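You operate a simulated robot arm through the tools that you are given. There is no shell and no other tool. Be economical: measure what you need, move in short steps, check, and stop when the job is done.

Carry out the task below with a simulated robot arm. There is one attempt and no reset: what you move stays moved.

## Task
Put things in order on the despatch bench top. At the end: the yellow sponge from the despatch bench top stands on top of the grey plate; the green tag from the despatch bench top stands where the white cup stood; the grey coupling from the despatch bench top stands where the yellow sponge stood; the white cup from the despatch bench top stands where the grey coupling stood; whatever was shut is shut again. Leave all else as you found it, and nothing knocked over.
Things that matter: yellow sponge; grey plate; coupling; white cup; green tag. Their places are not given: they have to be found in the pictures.

It is judged by the outcome, as a careful person would: the job done as asked, and still so three seconds after it is handed in. It fails if anything else is knocked over, pushed out of place, dropped, spilled or broken.

## Robot
A 7-joint arm with a two-finger parallel gripper, fixed in place. Base frame: the origin is at the foot of the arm, x ahead of it, y to its left, z up; the work surface is at about z = 800. Readings come in mm, rad, newtons and seconds.
With the tool pointing down near the work surface it reaches from about 240 to 680 mm from the base axis. Its first joint turns from -1.152 to 1.152 rad. Payload 2.4 kg.
The tool frame sits at the grasp point between the pads (the TCP): z along the fingers, y along the line on which they close. The tips reach 30 mm beyond it. The gripper opens to 94 mm. The fingers are 28 mm wide and 10 mm thick; the gripper's body (50 by 96 mm) begins 55 mm behind the TCP.
Orientation is that of the tool frame in the base frame, as a unit quaternion [w, x, y, z]. With the fingers straight down and closing along the base's y, the tool's x points along the base's -x, its y along +y and its z along -z.

## Interface
- The arm moves only by the tool nudge_tool. Its argument "increments" is a list that holds one entry, the list of rows, each a list of 6 numbers: the shift along the base's x, y, z in mm, then the turn, a rotation vector about the base's x, y, z in degrees. In form: [[[tx, ty, tz, rx, ry, rz], ...]]. A call has 1 to 12 rows; each row is the pose to reach, as a shift and turn from the pose commanded when the call began. "jaw" is the opening, from 0 (shut) to 1 (fully open), set as the call begins (left out, the last holds). A row lasts 0.2 s, in which the tool goes at most 50 mm and 0.15 rad; a call with a longer step from one row to the next is refused whole, and so is a gripper value outside its range. Where a pose cannot be reached the arm comes as near as it can. A force on the tool above 40 N (or 10 N above the force at the start of the call, whichever is more), or a blocked arm, ends the call early, and 0.2 s more pass. Each finger travels about 153 mm/s and halts on what it meets, pressing with about 41 N; the grip force reading is that of the motor and also rises with nothing between the fingers. The clock runs only during rows and for 0.2 s after the last one: add rows that repeat a pose to give the fingers time. It gives the time, the measured TCP pose, the force on the tool (base axes), the opening and the grip force at its end, in the units of the frame above (readings bear some noise), and new pictures: "pictures" is both (left out), scene, wrist or none.
- Cameras (640 x 400 px; columns grow to the right, rows downward): "scene" is fixed at [40.2, 491.2, 1422.4]; the picture's right is [-0.63, -0.78, 0.00], its down [-0.59, 0.47, -0.65] and it looks along [0.51, -0.41, -0.76] (base axes); focal length 322 px, centre (320, 200). "wrist" rides on the gripper at [-37, 0, -58] in the tool frame; the picture's right is [0.00, -1.00, 0.00], its down [0.97, 0.00, -0.24] and it looks along [0.24, 0.00, 0.97] (tool axes); focal length 218 px, centre (320, 200).
- point_at(camera, pixels): there is no depth. For up to 12 entries [column, row, z] of the newest picture of that camera ("zoom" is the newest enlarged one), the place [x, y] in the base frame at which the ray of that pixel passes the height z, good to about 2 mm. The clock stands still meanwhile.
- inspect(camera, box): a new picture of the part [left, top, right, bottom] of that camera's present view, enlarged. The clock stands still meanwhile.
- hand_in(): hands the job in; it is judged then, once.

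Keep the steps short. Do not move on a guess: measure, check each grasp and each placing, and mend mistakes. In all there are 80 turns and 120 pictures (those below and enlarged ones count). Leave the gripper open and the arm clear of the work at the hand-in unless told otherwise, and finish with a single line.

The tools are called after "Call:" as a command line: name --argument value ..., lists and objects as JSON in quotes. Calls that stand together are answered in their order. nudge_tool: Moves the arm, as the interface text tells. Its arguments: {"type":"object","properties":{"increments":{"type":"array","items":{"type":"array","items":{"type":"array","items":{"type":"number"}}}},"jaw":{"type":"number"},"pictures":{"type":"string","enum":["both","scene","wrist","none"]}},"required":["increments"]} The other tools are called the same way: point_at (camera, pixels) gives the place at which the rays of pixels pass given heights; inspect (camera, box) takes an enlarged picture of a part of a camera's view; hand_in () hands the job in.

At the start:

```text
time_s: 0.0
ee_pos: [337.2, -17.3, 1068.9]
tcp_rot: [0.0, -0.001, 1.0, 0.0]
force: [-0.7, -0.3, -0.6]
opening: 94.2
grasp_force: 0.0
```

scene: 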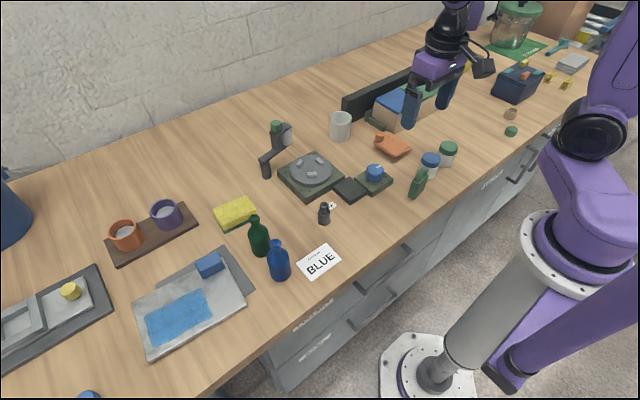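
wrist: 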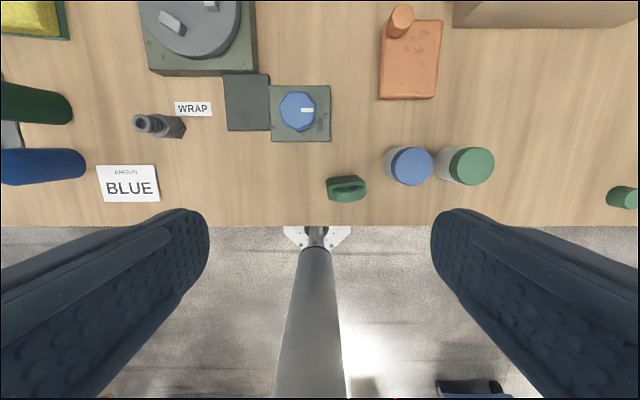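

I see the sponge near (236,213), a white cup near (340,126), a possible coupling near (324,213) and a green tag near (418,182). I don't see the plate yet, so I'll enlarge parts of the scene.

Call:
inspect --camera "scene" --box '[200, 90, 360, 290]'

Call:
inspect --camera "scene" --box '[320, 60, 480, 220]'

Call:
inspect --camera "scene" --box '[0, 180, 260, 400]'

Call:
inspect --camera "scene" --box '[460, 0, 640, 150]'

```text
2.00 times, centred on (280, 190) of scene
```

zoom: 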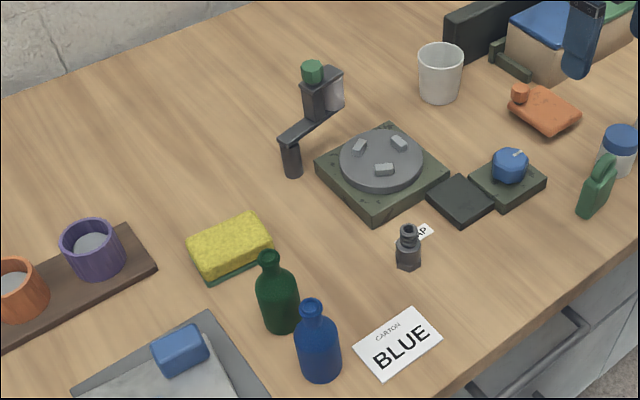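

```text
2.50 times, centred on (400, 140) of scene
```

zoom: 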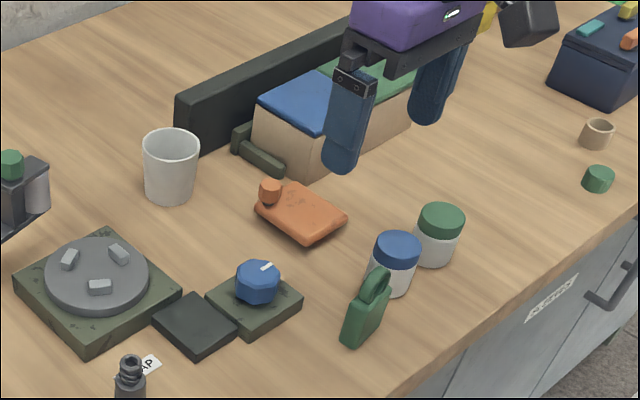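

```text
1.82 times, centred on (130, 290) of scene
```

zoom: 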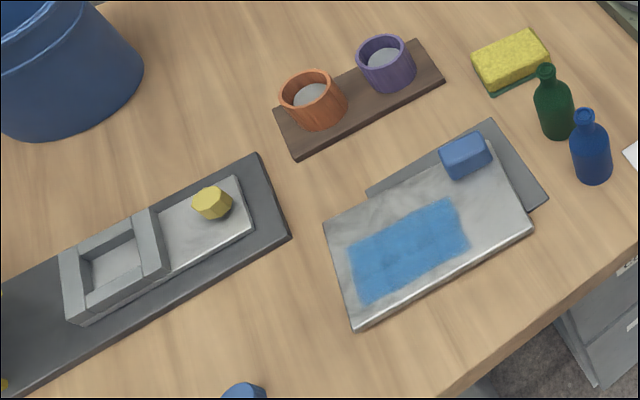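

```text
2.67 times, centred on (550, 75) of scene
```

zoom: 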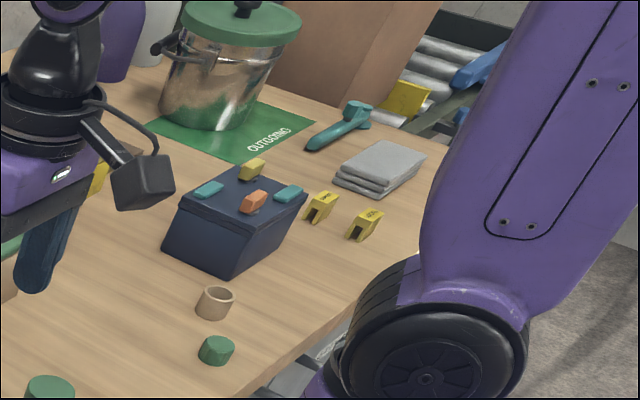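

The plate could be the slab with the blue patch, the sheet under it, or something I haven't found. I'll read the drawer labels and look closer at the slab and the disc.

Call:
inspect --camera "scene" --box '[120, 235, 270, 365]'

Call:
inspect --camera "scene" --box '[260, 250, 420, 390]'

Call:
inspect --camera "scene" --box '[440, 120, 560, 220]'

Call:
inspect --camera "wrist" --box '[120, 0, 360, 210]'

```text
3.08 times, centred on (195, 300) of scene
```

zoom: 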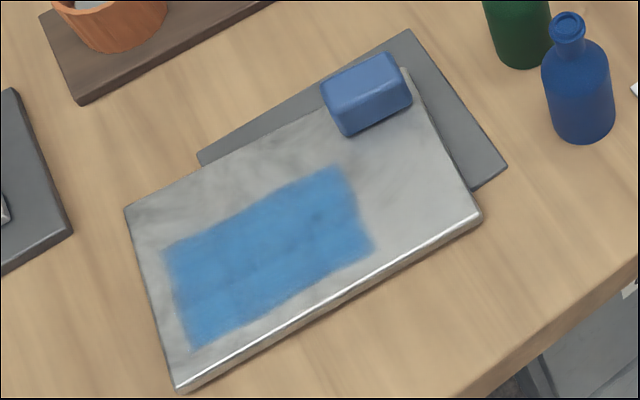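

```text
2.86 times, centred on (340, 320) of scene
```

zoom: 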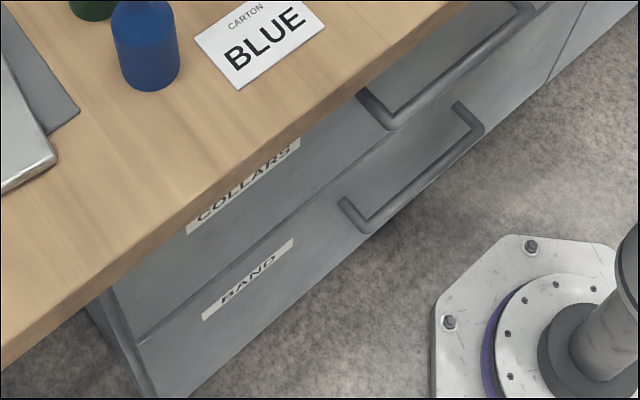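

```text
4.00 times, centred on (500, 170) of scene
```

zoom: 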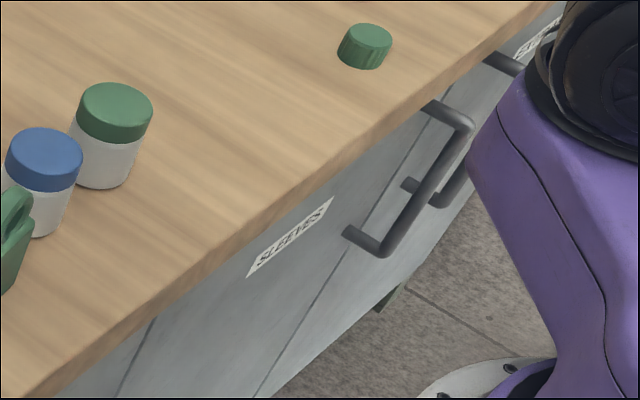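

```text
1.90 times, centred on (240, 105) of wrist
```

zoom: 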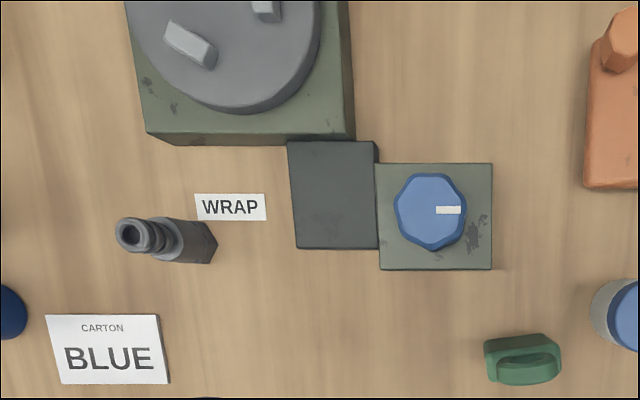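

I'll convert the pixels of the key objects to base coordinates.

Call:
point_at --camera "scene" --pixels '[[236, 220, 800], [340, 138, 800], [324, 222, 800], [414, 195, 800], [145, 358, 800], [245, 305, 800], [222, 248, 800], [135, 295, 800], [253, 290, 800], [210, 263, 815], [70, 292, 800], [310, 178, 840]]'

Call:
point_at --camera "scene" --pixels '[[572, 65, 800], [260, 250, 800], [280, 275, 800], [318, 262, 800], [393, 145, 800], [375, 182, 800], [430, 170, 800], [447, 160, 800], [266, 175, 800], [515, 90, 800], [165, 222, 800], [510, 115, 800]]'

```text
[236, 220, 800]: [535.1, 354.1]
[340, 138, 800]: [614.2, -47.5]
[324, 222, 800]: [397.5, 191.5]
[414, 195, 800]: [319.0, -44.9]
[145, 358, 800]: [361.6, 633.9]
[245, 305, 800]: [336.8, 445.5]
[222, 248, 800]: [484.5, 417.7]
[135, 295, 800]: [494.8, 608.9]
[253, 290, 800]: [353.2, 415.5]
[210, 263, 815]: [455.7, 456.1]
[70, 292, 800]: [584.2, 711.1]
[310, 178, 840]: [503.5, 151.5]
```

```text
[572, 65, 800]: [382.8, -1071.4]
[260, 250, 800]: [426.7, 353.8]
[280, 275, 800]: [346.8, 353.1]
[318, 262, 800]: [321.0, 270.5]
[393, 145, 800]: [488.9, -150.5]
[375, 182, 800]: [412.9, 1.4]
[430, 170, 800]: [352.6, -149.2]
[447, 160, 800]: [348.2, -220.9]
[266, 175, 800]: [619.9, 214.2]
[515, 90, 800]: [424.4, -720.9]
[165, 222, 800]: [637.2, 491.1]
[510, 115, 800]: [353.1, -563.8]
```

The slab is near (430,520), within reach. I'll move the arm high over the left side to look with the wrist camera. The path at z≈1070 is clear.

Call:
nudge_tool --increments '[[[5, 45, 0, 0, 0, 0], [10, 90, 0, 0, 0, 0], [15, 135, 0, 0, 0, 0], [20, 180, 0, 0, 0, 0], [20, 225, 0, 0, 0, 0], [20, 270, 0, 0, 0, 0], [20, 315, 0, 0, 0, 0], [20, 360, 0, 0, 0, 0], [20, 400, 0, 0, 0, 0], [20, 400, 0, 0, 0, 0]]]' --jaw 1

```text
time_s: 2.2
ee_pos: [355.9, 384.1, 1071.0]
tcp_rot: [0.0, 0.002, 1.0, -0.001]
force: [0.4, 0.0, -0.8]
opening: 94.3
grasp_force: 0.1
```

scene: 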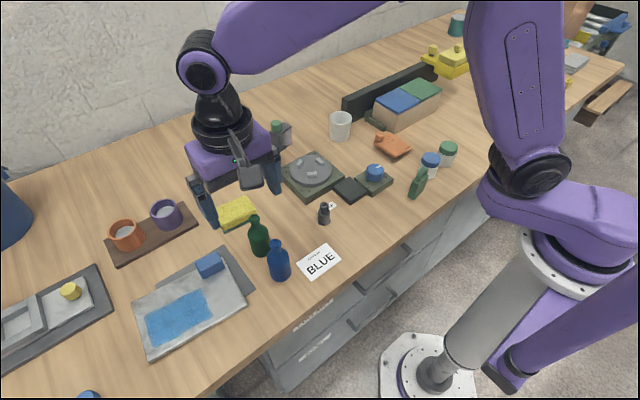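
wrist: 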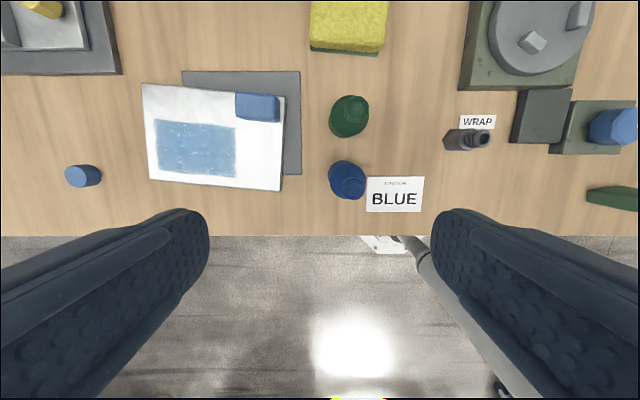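

From here the slab area shows a dark grey sheet under a pale slab with a blue patch and a blue block. I'll enlarge those.

Call:
inspect --camera "wrist" --box '[120, 50, 320, 210]'

Call:
inspect --camera "scene" --box '[0, 250, 130, 400]'

Call:
inspect --camera "scene" --box '[330, 0, 490, 120]'

Call:
inspect --camera "scene" --box '[250, 110, 410, 230]'

```text
2.50 times, centred on (220, 130) of wrist
```

zoom: 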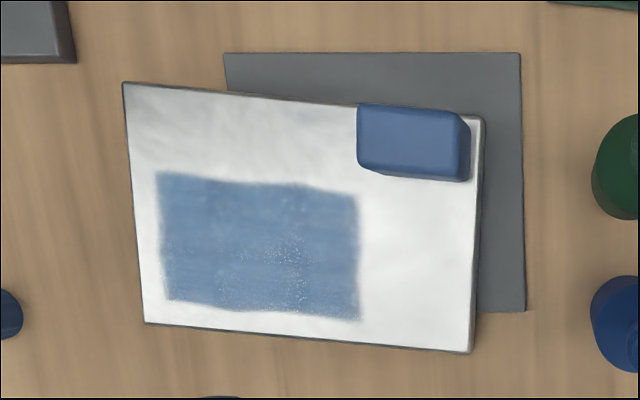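

```text
2.67 times, centred on (65, 325) of scene
```

zoom: 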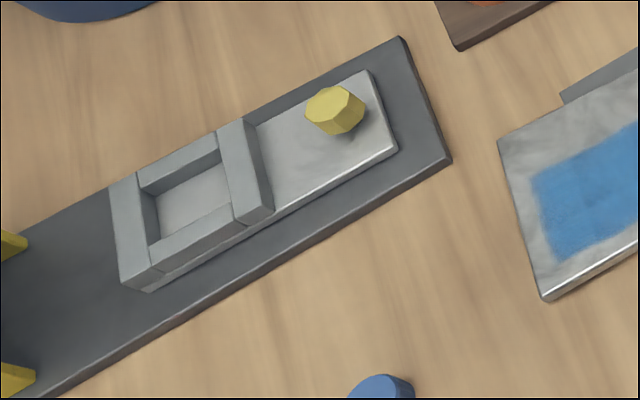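

```text
3.33 times, centred on (410, 60) of scene
```

zoom: 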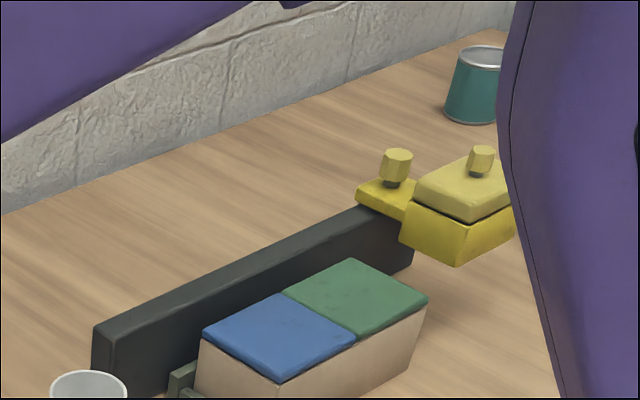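

```text
3.33 times, centred on (330, 170) of scene
```

zoom: 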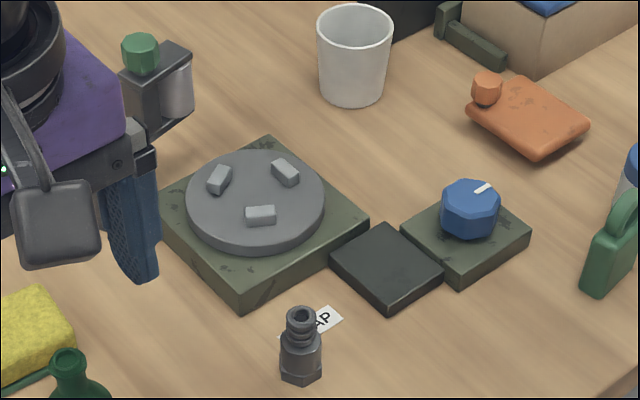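

The slab looks like a pale metal plate with a blue smear and a blue block on it, over a thin dark sheet. I'll go closer above it, keeping the fingertips above z=900, to see which parts are separate and which one is a plate.

Call:
nudge_tool --increments '[[[25, 25, -30, 0, 0, 0], [50, 45, -55, 0, 0, 0], [75, 65, -80, 0, 0, 0], [94, 86, -110, 0, 0, 0], [94, 86, -110, 0, 0, 0]]]'

```text
time_s: 3.4
ee_pos: [452.7, 470.9, 957.8]
tcp_rot: [0.0, 0.001, 1.0, 0.001]
force: [0.0, -0.6, -0.4]
opening: 93.9
grasp_force: 0.1
```

scene: 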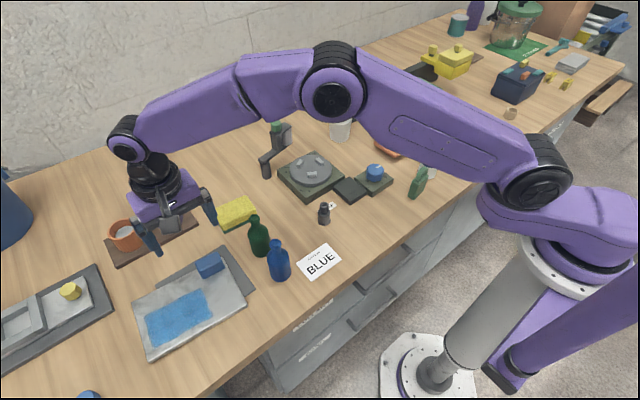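
wrist: 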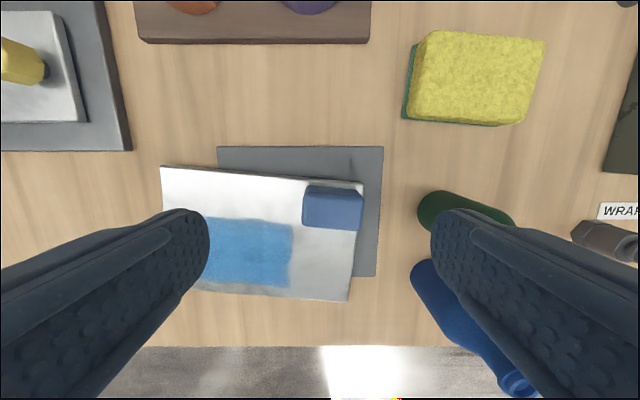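

Call:
inspect --camera "wrist" --box '[150, 130, 400, 310]'

Call:
point_at --camera "wrist" --pixels '[[161, 166, 815], [363, 183, 815], [347, 302, 815], [218, 146, 803], [383, 146, 803], [375, 277, 803], [305, 187, 835], [363, 191, 835], [359, 231, 815], [302, 225, 815]]'

Call:
point_at --camera "scene" --pixels '[[133, 303, 815], [145, 358, 815], [247, 304, 815], [222, 248, 803], [253, 290, 803], [196, 258, 835]]'

```text
2.22 times, centred on (275, 220) of wrist
```

zoom: 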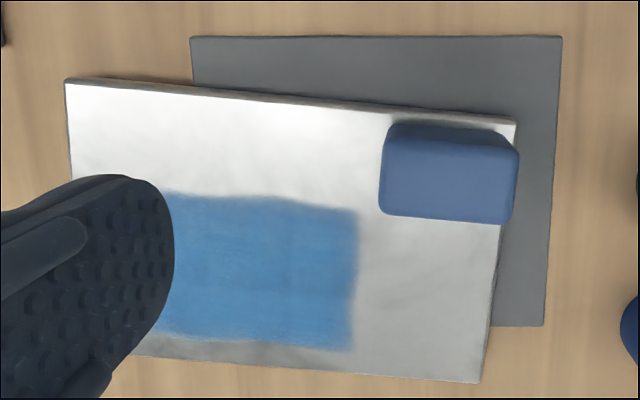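

```text
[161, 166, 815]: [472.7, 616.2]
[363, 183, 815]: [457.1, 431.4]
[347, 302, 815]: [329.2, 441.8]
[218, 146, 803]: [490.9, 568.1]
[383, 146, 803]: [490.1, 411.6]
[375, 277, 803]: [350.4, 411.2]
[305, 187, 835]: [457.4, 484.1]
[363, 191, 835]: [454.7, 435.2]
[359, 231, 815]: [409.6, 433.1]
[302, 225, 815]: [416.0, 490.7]
```

```text
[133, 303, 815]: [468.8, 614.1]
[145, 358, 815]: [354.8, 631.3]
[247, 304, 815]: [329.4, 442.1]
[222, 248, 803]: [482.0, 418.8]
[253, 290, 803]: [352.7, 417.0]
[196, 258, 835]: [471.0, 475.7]
```

My reading: the pale slab, about 186×128 mm, is the grey metal plate. It has a stain and a loose blue block at one corner. Its lower-right area, around (372,470), is free of both. Next I'll measure the sponge and see the other objects better.

Call:
inspect --camera "wrist" --box '[390, 0, 590, 140]'

Call:
inspect --camera "scene" --box '[200, 180, 300, 250]'

Call:
point_at --camera "scene" --pixels '[[333, 191, 808], [352, 177, 808], [370, 188, 808], [352, 202, 808]]'

```text
2.86 times, centred on (490, 70) of wrist
```

zoom: 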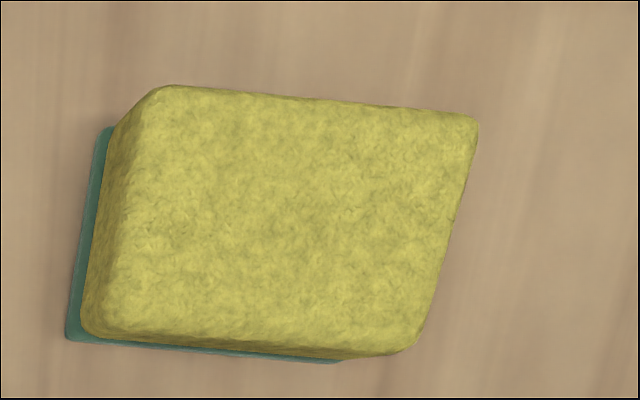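

```text
5.71 times, centred on (250, 215) of scene
```

zoom: 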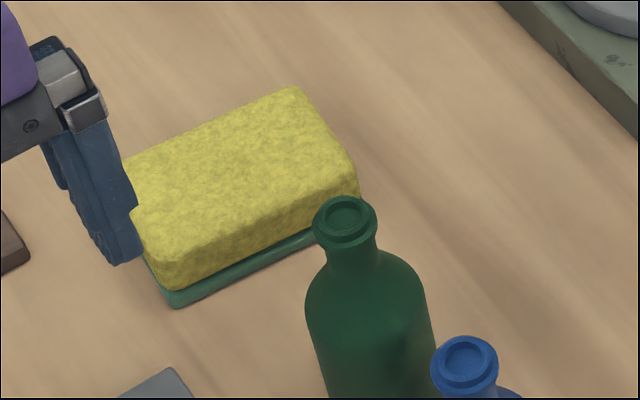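

```text
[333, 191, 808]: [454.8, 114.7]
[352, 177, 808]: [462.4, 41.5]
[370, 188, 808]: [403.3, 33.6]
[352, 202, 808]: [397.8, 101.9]
```

I'll convert the sponge's corners, the green base at bench height and the top at a trial height, then cross-check with the scene camera.

Call:
point_at --camera "wrist" --pixels '[[401, 119, 800], [413, 45, 805], [497, 126, 800], [436, 30, 830], [544, 41, 830], [521, 123, 830], [409, 117, 830], [436, 30, 840], [544, 41, 840], [521, 123, 840]]'

Call:
point_at --camera "scene" --pixels '[[224.5, 233.5, 800], [223, 230, 830], [256, 212, 830], [245, 194, 830], [245, 194, 840], [256, 212, 840]]'

```text
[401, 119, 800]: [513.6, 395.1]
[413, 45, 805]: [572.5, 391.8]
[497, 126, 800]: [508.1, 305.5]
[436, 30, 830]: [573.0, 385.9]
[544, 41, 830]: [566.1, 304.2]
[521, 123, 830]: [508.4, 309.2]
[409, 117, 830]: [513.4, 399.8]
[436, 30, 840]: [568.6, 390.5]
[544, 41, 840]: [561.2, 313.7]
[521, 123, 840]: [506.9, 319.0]
```

```text
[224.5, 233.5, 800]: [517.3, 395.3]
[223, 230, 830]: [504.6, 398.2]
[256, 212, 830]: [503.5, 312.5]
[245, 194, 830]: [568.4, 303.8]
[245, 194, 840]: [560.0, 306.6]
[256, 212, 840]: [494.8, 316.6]
```

The sponge measures about 62 (x) × 88 (y) × 30 mm, centred near (541,349) and tilted about −4°. I'll grip it across its 62 mm width. So I'll move over it at the present height while yawing +86°, then look.

Call:
nudge_tool --increments '[[[8, -11, 0, 0, 0, 8], [16, -22, 0, 0, 0, 16], [24, -33, 0, 0, 0, 24], [32, -44, 0, 0, 0, 32], [40, -55, 0, 0, 0, 40], [48, -66, 0, 0, 0, 48], [56, -77, 0, 0, 0, 56], [64, -88, 0, 0, 0, 64], [73, -100, 0, 0, 0, 72], [82, -111, 0, 0, 0, 80], [90, -120, 0, 0, 0, 86], [90, -120, 0, 0, 0, 86]]]' --jaw 1

```text
time_s: 6.0
ee_pos: [540.8, 350.5, 957.3]
tcp_rot: [0.001, -0.682, 0.731, -0.001]
force: [0.0, 0.6, -0.3]
opening: 93.6
grasp_force: 0.0
```

scene: 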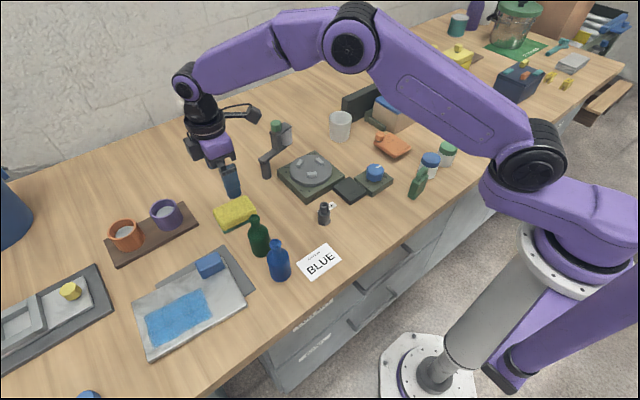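
wrist: 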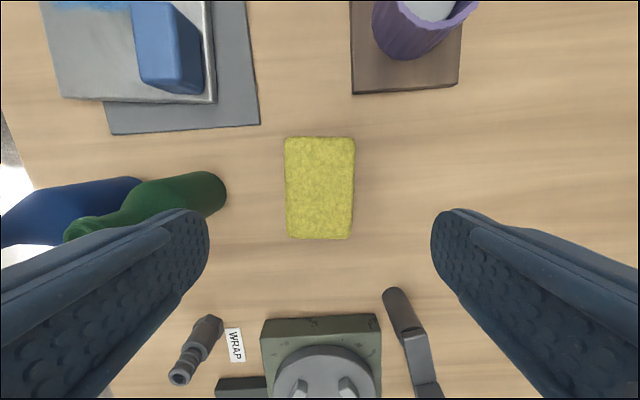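

The sponge is aligned in view. I'll measure its corners once more.

Call:
point_at --camera "wrist" --pixels '[[286, 138, 830], [355, 139, 830], [351, 239, 830], [288, 237, 830], [190, 215, 800], [224, 190, 830]]'

Call:
inspect --camera "wrist" --box '[230, 110, 410, 260]'

```text
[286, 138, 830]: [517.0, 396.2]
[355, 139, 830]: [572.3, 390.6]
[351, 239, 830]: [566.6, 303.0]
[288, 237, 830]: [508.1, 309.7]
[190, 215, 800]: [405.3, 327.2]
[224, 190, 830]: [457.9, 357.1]
```

```text
2.67 times, centred on (320, 185) of wrist
```

zoom: 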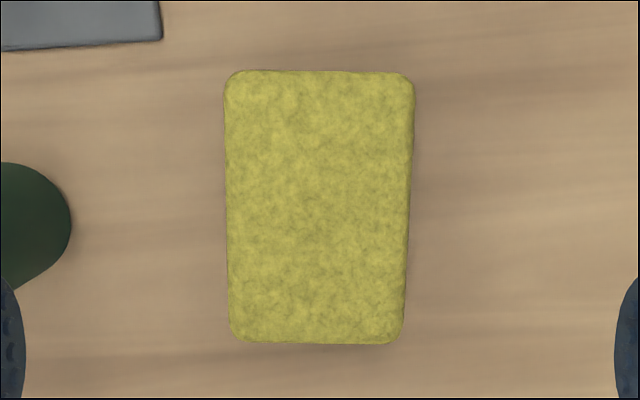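

The centre is at (541,350), directly under the tool. I'll descend 121 mm so the tips are about 6 mm above the bench.

Call:
nudge_tool --increments '[[[0, 0, -40, 0, 0, 0], [0, 0, -80, 0, 0, 0], [0, 0, -105, 0, 0, 0], [0, 0, -121, 0, 0, 0], [0, 0, -121, 0, 0, 0]]]' --pictures "both"

```text
time_s: 7.2
ee_pos: [540.0, 350.6, 836.1]
tcp_rot: [0.0, -0.681, 0.732, 0.0]
force: [-0.1, -0.4, 0.0]
opening: 94.3
grasp_force: 0.0
```

scene: 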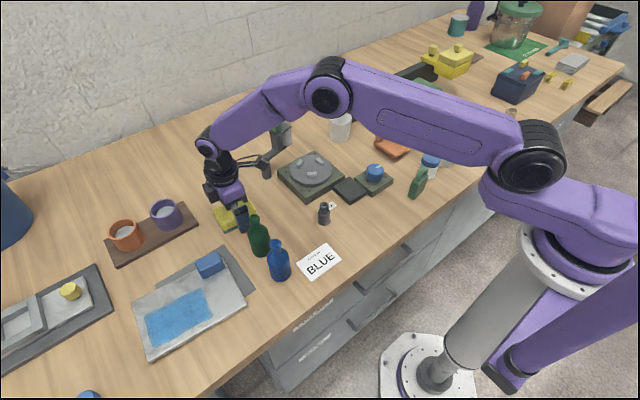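
wrist: 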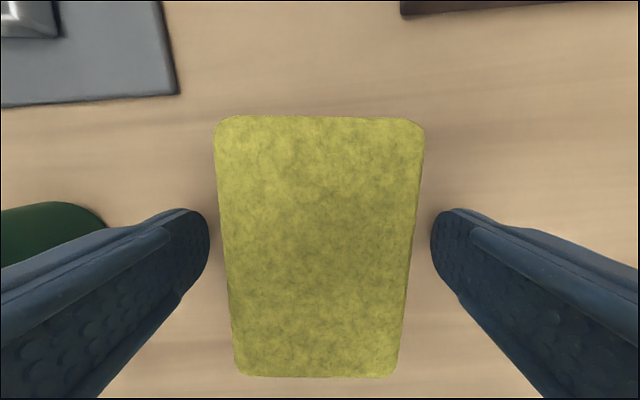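

The fingers straddle the sponge cleanly. I'll close on it.

Call:
nudge_tool --increments '[[[0, 0, 0, 0, 0, 0], [0, 0, 0, 0, 0, 0], [0, 0, 0, 0, 0, 0]]]' --jaw 0.4 --pictures "wrist"

```text
time_s: 8.0
ee_pos: [540.7, 349.5, 835.8]
tcp_rot: [0.0, -0.682, 0.731, -0.001]
force: [0.3, -0.9, 0.2]
opening: 63.1
grasp_force: 41.1
```

wrist: 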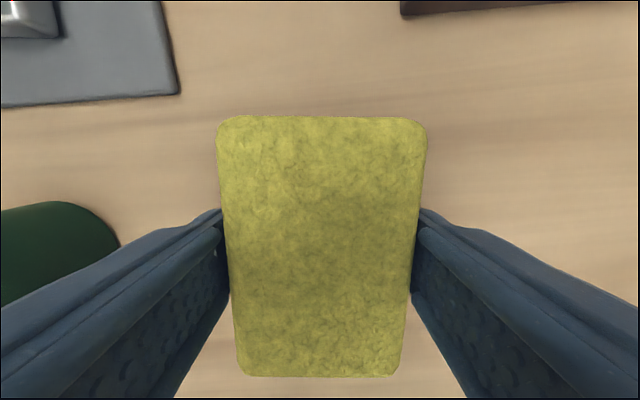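

Gripped at 63 mm. I'll lift straight up and confirm the sponge comes along.

Call:
nudge_tool --increments '[[[0, 0, 0, 0, 0, 0], [0, 0, 40, 0, 0, 0], [0, 0, 80, 0, 0, 0], [0, 0, 120, 0, 0, 0], [0, 0, 150, 0, 0, 0], [0, 0, 150, 0, 0, 0]]]'

```text
time_s: 9.4
ee_pos: [542.8, 348.9, 989.7]
tcp_rot: [0.0, -0.682, 0.731, 0.0]
force: [0.2, 0.0, 0.3]
opening: 62.7
grasp_force: 41.0
```

scene: 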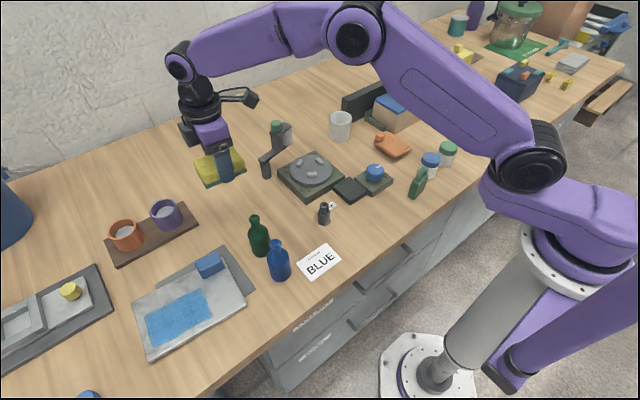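
wrist: 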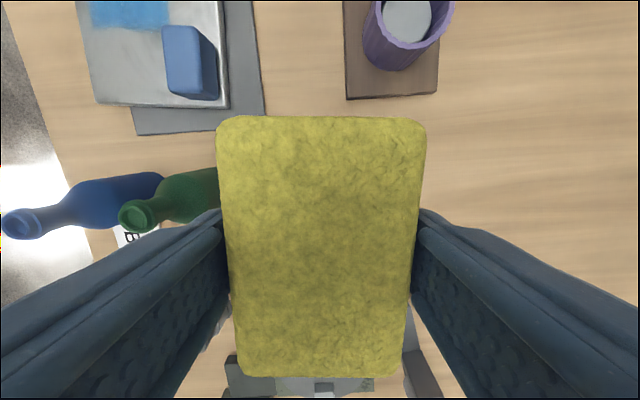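

Held well. Before moving, I'll re-measure the free patch on the plate: the stain's right edge, the block's base and the slab's edges.

Call:
point_at --camera "scene" --pixels '[[200, 289, 814], [212, 313, 814], [203, 279.5, 814], [225, 267.5, 814], [247.5, 303, 814], [149, 360, 814]]'

Call:
inspect --camera "scene" --box '[120, 235, 270, 365]'

```text
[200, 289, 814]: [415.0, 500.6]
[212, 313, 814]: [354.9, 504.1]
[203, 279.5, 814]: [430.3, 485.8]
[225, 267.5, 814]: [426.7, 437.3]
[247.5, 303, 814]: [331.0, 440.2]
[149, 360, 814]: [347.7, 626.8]
```

```text
3.08 times, centred on (195, 300) of scene
```

zoom: 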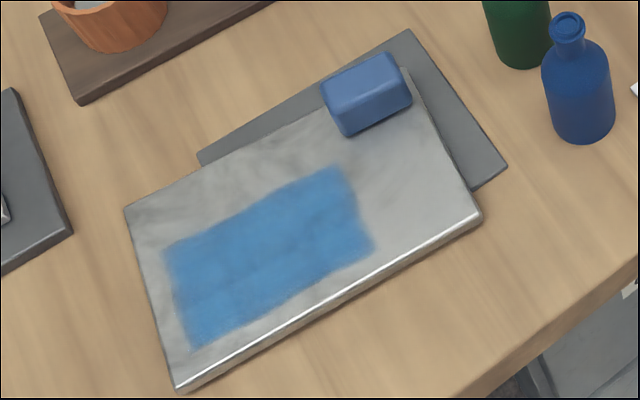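

The free patch spans x 331–427 and y 438–502, so the sponge fits with its long side along x, centred at (375,468). I'll move there at this height while yawing back −90°.

Call:
nudge_tool --increments '[[[-15, 11, 0, 0, 0, -8], [-30, 22, 0, 0, 0, -16], [-45, 33, 0, 0, 0, -24], [-60, 44, 0, 0, 0, -32], [-75, 55, 0, 0, 0, -40], [-90, 66, 0, 0, 0, -48], [-105, 77, 0, 0, 0, -56], [-120, 88, 0, 0, 0, -64], [-135, 99, 0, 0, 0, -72], [-150, 110, 0, 0, 0, -80], [-160, 115, 0, 0, 0, -86], [-166, 119, 0, 0, 0, -90]]]'

```text
time_s: 12.0
ee_pos: [376.5, 468.5, 987.5]
tcp_rot: [0.0, 0.037, 0.999, -0.001]
force: [-0.3, -0.3, 0.5]
opening: 63.0
grasp_force: 41.4
```

scene: 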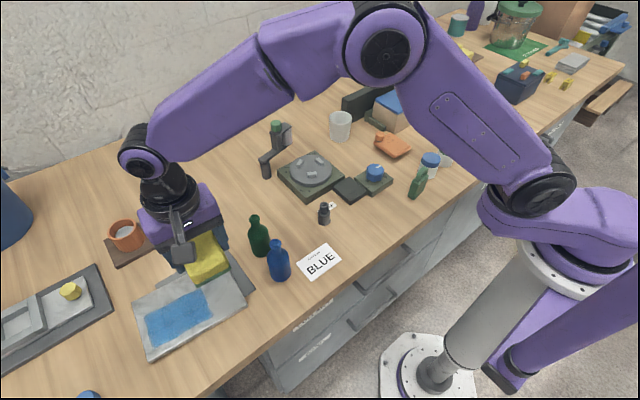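
wrist: 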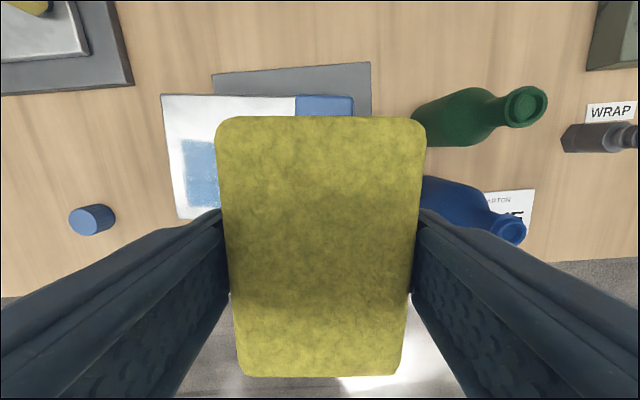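

The sponge is over the patch. I'll descend to about 12 mm above the plate and check.

Call:
nudge_tool --increments '[[[0, 0, -40, 0, 0, 0], [0, 0, -80, 0, 0, 0], [0, 0, -110, 0, 0, 0], [0, 0, -126, 0, 0, 0], [0, 0, -126, 0, 0, 0]]]' --pictures "both"

Call:
inspect --camera "scene" --box '[120, 210, 290, 365]'

```text
time_s: 13.2
ee_pos: [376.1, 469.4, 860.2]
tcp_rot: [0.0, 0.035, 0.999, 0.0]
force: [-0.1, -0.3, -0.5]
opening: 63.0
grasp_force: 40.8
```

scene: 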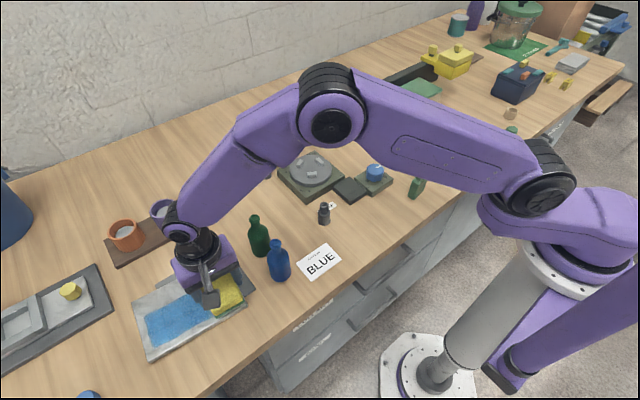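
wrist: 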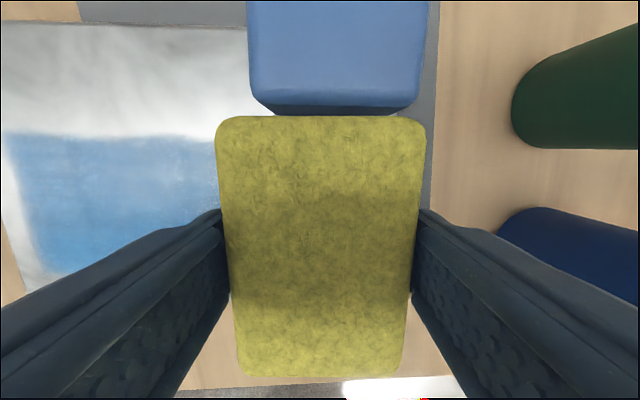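

```text
2.58 times, centred on (205, 288) of scene
```

zoom: 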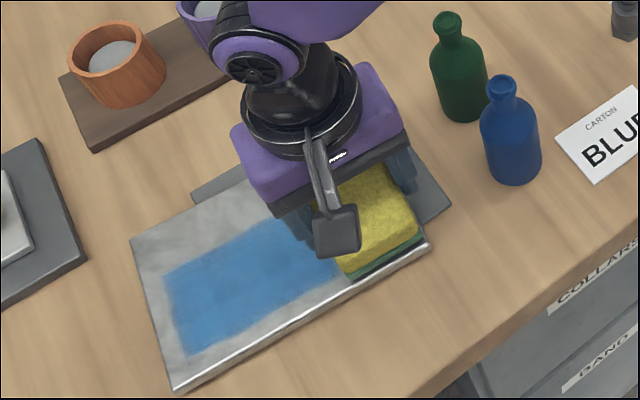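

There's about a 6 mm gap to the block and the sponge lines up with the plate. I'll lower in small steps, reading the force.

Call:
nudge_tool --increments '[[[0, 0, -3, 0, 0, 0], [0, 0, -5, 0, 0, 0], [0, 0, -7, 0, 0, 0], [0, 0, -9, 0, 0, 0], [0, 0, -9, 0, 0, 0]]]' --pictures "none"

Call:
inspect --camera "scene" --box '[180, 250, 270, 330]'

```text
time_s: 14.4
ee_pos: [375.0, 468.8, 853.1]
tcp_rot: [0.0, 0.035, 0.999, 0.0]
force: [-2.1, -5.2, 15.5]
opening: 63.0
grasp_force: 41.2
```

```text
5.00 times, centred on (225, 290) of scene
```

zoom: 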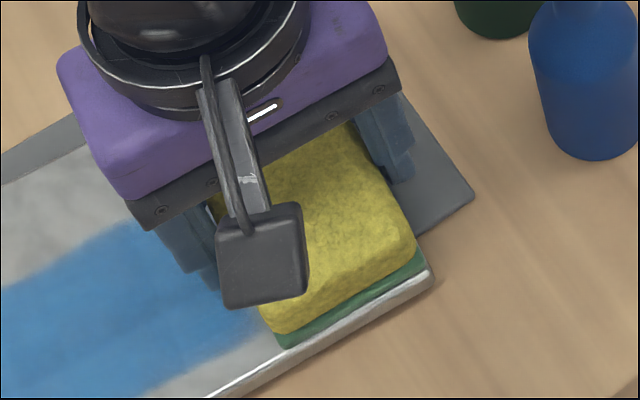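

The sponge is in contact with the plate at 15 N. I'll ease up 1 mm, open, then lift clear.

Call:
nudge_tool --increments '[[[0, 0, 1, 0, 0, 0], [0, 0, 1, 0, 0, 0], [0, 0, 1, 0, 0, 0], [0, 0, 25, 0, 0, 0], [0, 0, 65, 0, 0, 0], [0, 0, 110, 0, 0, 0], [0, 0, 150, 0, 0, 0], [0, 0, 150, 0, 0, 0]]]' --jaw 1

Call:
inspect --camera "scene" --box '[120, 235, 270, 365]'

```text
time_s: 16.2
ee_pos: [374.0, 467.8, 1002.2]
tcp_rot: [0.0, 0.034, 0.999, 0.001]
force: [-0.3, -0.5, 0.0]
opening: 94.1
grasp_force: 0.1
```

scene: 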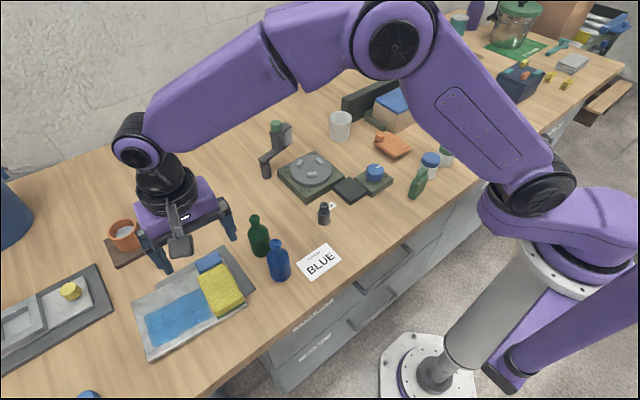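
wrist: 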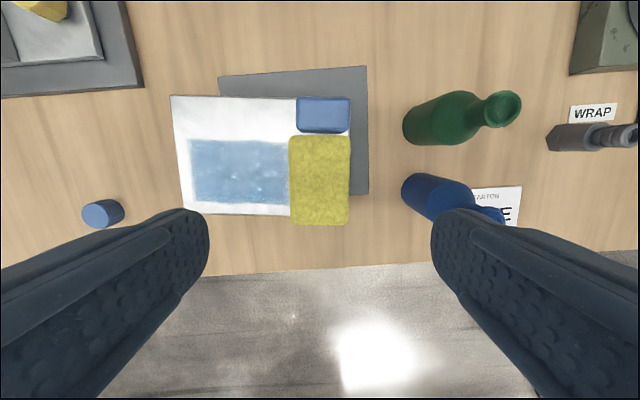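

```text
3.08 times, centred on (195, 300) of scene
```

zoom: 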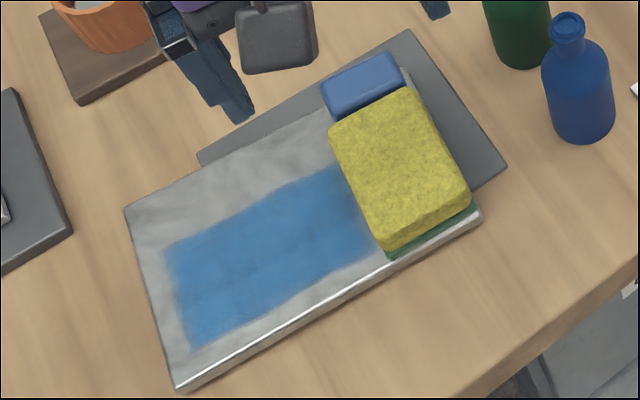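

The sponge sits on the plate, and neither the block nor the plate has moved. Next is the coupling near (397,191): I'll move above it at a safe height.

Call:
nudge_tool --increments '[[[4, -45, 0, 0, 0, 0], [8, -90, 0, 0, 0, 1], [12, -135, 0, 0, 0, 2], [16, -180, 0, 0, 0, 3], [18, -225, 0, 0, 0, 4], [18, -265, -10, 0, 0, 4], [18, -277, -30, 0, 0, 4], [18, -277, -30, 0, 0, 4]]]'

Call:
inspect --camera "wrist" --box '[220, 60, 420, 220]'

Call:
inspect --camera "scene" --box '[290, 180, 370, 240]'

```text
time_s: 18.0
ee_pos: [391.8, 191.6, 972.9]
tcp_rot: [-0.001, 0.0, 1.0, 0.0]
force: [0.0, -0.2, -0.6]
opening: 94.0
grasp_force: 0.1
```

scene: 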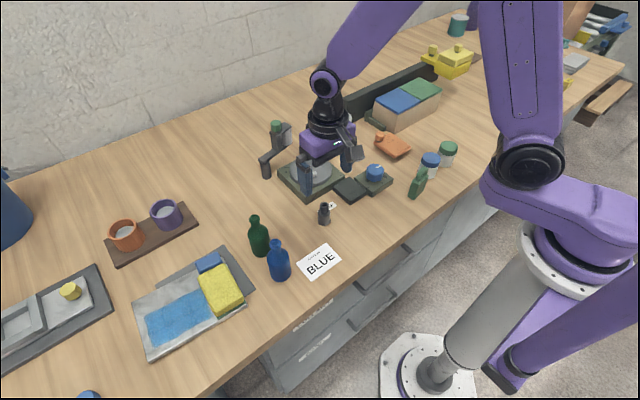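
wrist: 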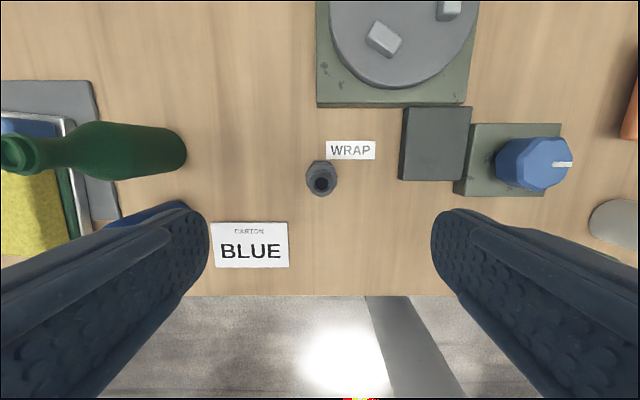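

```text
2.50 times, centred on (320, 140) of wrist
```

zoom: 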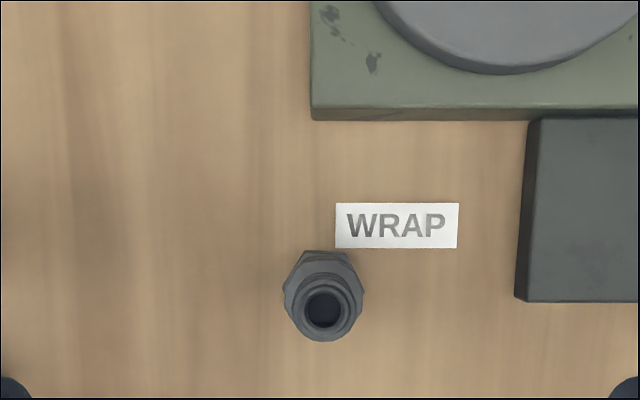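

```text
6.67 times, centred on (330, 210) of scene
```

zoom: 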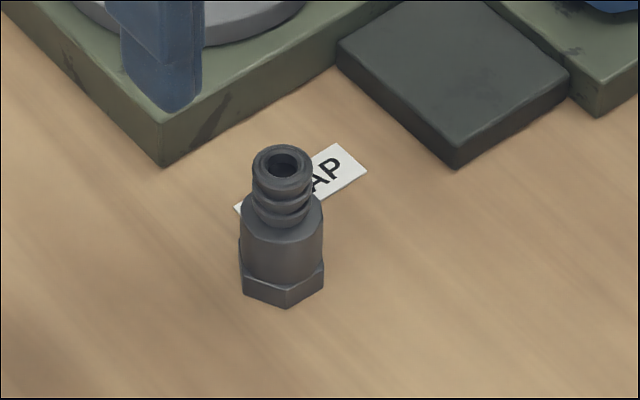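

The WRAP label is flat on the bench. I'll measure the coupling's base and top, and the label.

Call:
point_at --camera "scene" --pixels '[[318.3, 224, 800], [325, 226.2, 800], [330.7, 223.2, 800], [324, 204, 850], [324, 204, 845]]'

Call:
point_at --camera "wrist" --pixels '[[305.2, 176, 812], [337.2, 176, 812], [321, 160, 803], [321, 183, 850], [321, 183, 845], [326, 141, 800], [375, 159, 800], [401, 180, 810]]'

```text
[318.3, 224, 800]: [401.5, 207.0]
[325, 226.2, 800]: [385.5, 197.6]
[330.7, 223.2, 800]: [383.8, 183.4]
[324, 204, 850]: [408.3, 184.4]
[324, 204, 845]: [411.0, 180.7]
```

```text
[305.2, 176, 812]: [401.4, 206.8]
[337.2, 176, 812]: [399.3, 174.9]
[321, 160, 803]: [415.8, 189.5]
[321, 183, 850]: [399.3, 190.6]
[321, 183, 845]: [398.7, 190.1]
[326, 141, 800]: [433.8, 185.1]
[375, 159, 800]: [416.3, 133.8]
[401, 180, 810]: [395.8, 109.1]
```

The coupling is about 62 mm tall with its base centre at (400,190.5). I'll descend to TCP z≈845, so the tips are at 815, above the hex base, to grip the round body.

Call:
nudge_tool --increments '[[[8, -1, -20, 0, 0, 0], [8, -1, -60, 0, 0, 0], [8, -1, -95, 0, 0, 0], [8, -1, -115, 0, 0, 0], [8, -1, -128, 0, 0, 0], [8, -1, -128, 0, 0, 0]]]'

```text
time_s: 19.4
ee_pos: [401.9, 190.7, 842.2]
tcp_rot: [0.0, 0.0, 1.0, 0.001]
force: [-0.9, 0.0, -0.7]
opening: 94.0
grasp_force: 0.0
```

scene: 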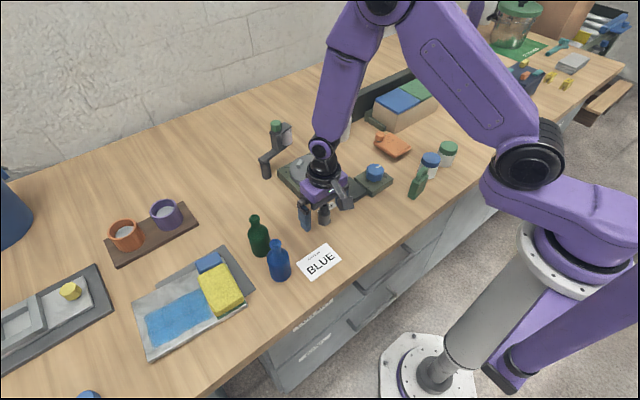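
wrist: 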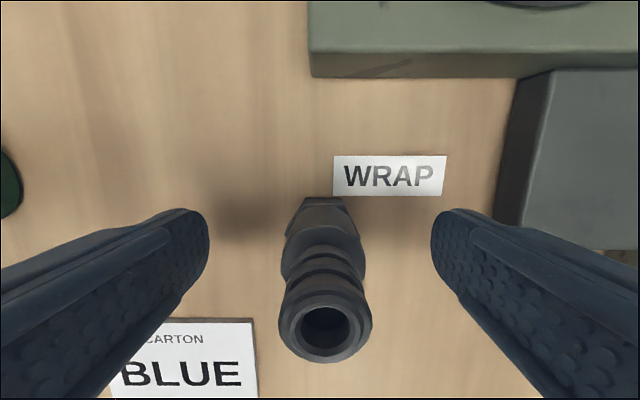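

Centred between the fingers. I'll close.

Call:
nudge_tool --increments '[[[0, 0, 0, 0, 0, 0], [0, 0, 0, 0, 0, 0], [0, 0, 0, 0, 0, 0]]]' --jaw 0.1 --pictures "wrist"

```text
time_s: 20.2
ee_pos: [401.7, 191.3, 843.1]
tcp_rot: [0.0, 0.001, 1.0, 0.001]
force: [0.2, 0.2, -0.1]
opening: 27.5
grasp_force: 41.0
```

wrist: 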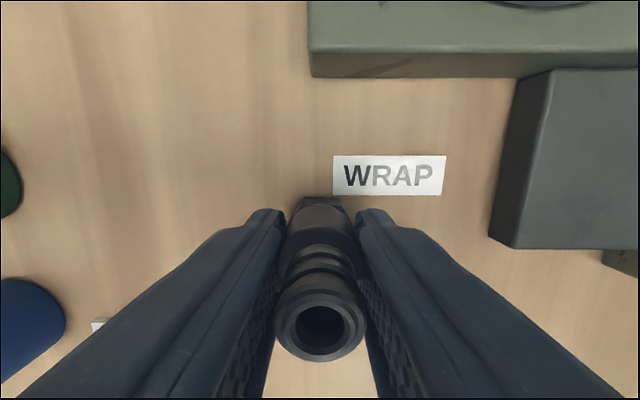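

Gripped at 27.5 mm. I'll lift and carry it high to the sponge's old place at (541,350).

Call:
nudge_tool --increments '[[[0, 0, 20, 0, 0, 0], [0, 0, 60, 0, 0, 0], [0, 0, 105, 0, 0, 0], [0, 0, 150, 0, 0, 0], [25, 30, 150, 0, 0, 0], [50, 60, 150, 0, 0, 0], [75, 88, 150, 0, 0, 0], [100, 115, 150, 0, 0, 0], [125, 140, 150, 0, 0, 0], [140, 159, 150, 0, 0, 0], [140, 159, 150, 0, 0, 0]]]'

```text
time_s: 22.6
ee_pos: [541.6, 349.6, 992.1]
tcp_rot: [0.0, 0.001, 1.0, 0.0]
force: [-0.1, -0.5, -0.8]
opening: 27.3
grasp_force: 40.7
```

scene: 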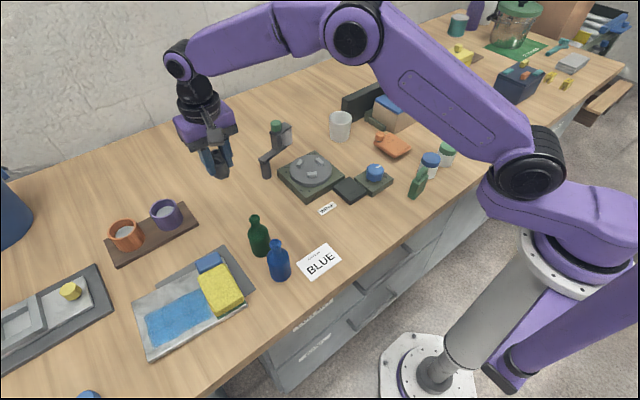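
wrist: 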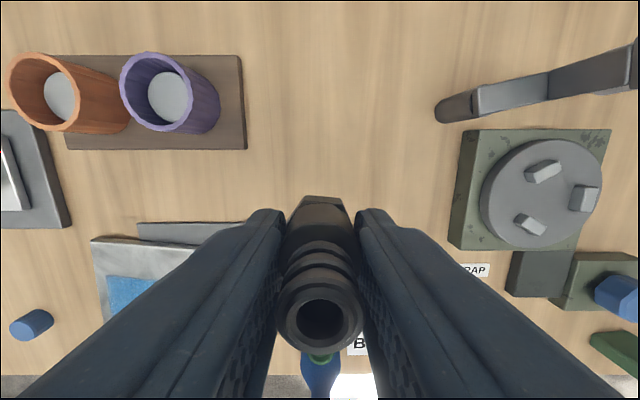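

Held upright over the spot. I'll descend to about 2 mm above the bench and then settle down to contact.

Call:
nudge_tool --increments '[[[0, 0, -45, 0, 0, 0], [0, 0, -90, 0, 0, 0], [0, 0, -125, 0, 0, 0], [0, 0, -142, 0, 0, 0], [0, 0, -147, 0, 0, 0], [0, 0, -149, 0, 0, 0], [0, 0, -150, 0, 0, 0], [0, 0, -150, 0, 0, 0]]]'

Call:
inspect --camera "scene" --box '[190, 170, 290, 250]'

```text
time_s: 24.4
ee_pos: [543.0, 350.2, 844.2]
tcp_rot: [0.0, 0.001, 1.0, 0.0]
force: [0.1, -0.4, 0.7]
opening: 27.5
grasp_force: 40.4
```

scene: 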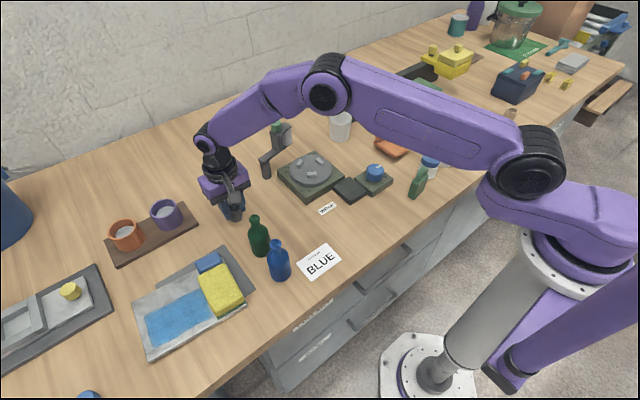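
wrist: 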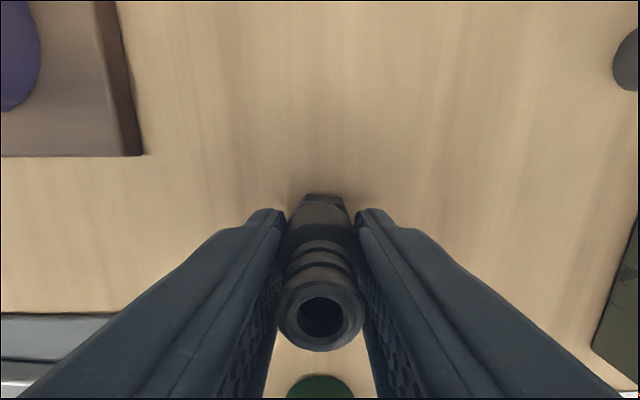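

```text
5.00 times, centred on (240, 210) of scene
```

zoom: 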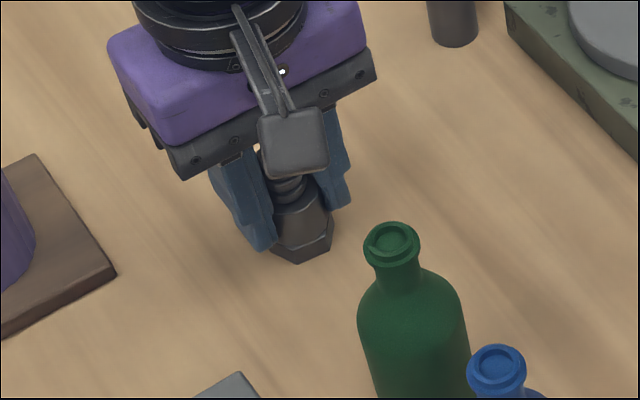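

No contact force yet. I'll lower 1 mm at a time until it rises.

Call:
nudge_tool --increments '[[[0, 0, -1, 0, 0, 0], [0, 0, -2, 0, 0, 0], [0, 0, -2, 0, 0, 0]]]' --pictures "none"

```text
time_s: 25.2
ee_pos: [541.9, 349.7, 842.4]
tcp_rot: [0.002, 0.0, 1.0, 0.001]
force: [2.6, -3.1, 14.1]
opening: 27.1
grasp_force: 41.5
```

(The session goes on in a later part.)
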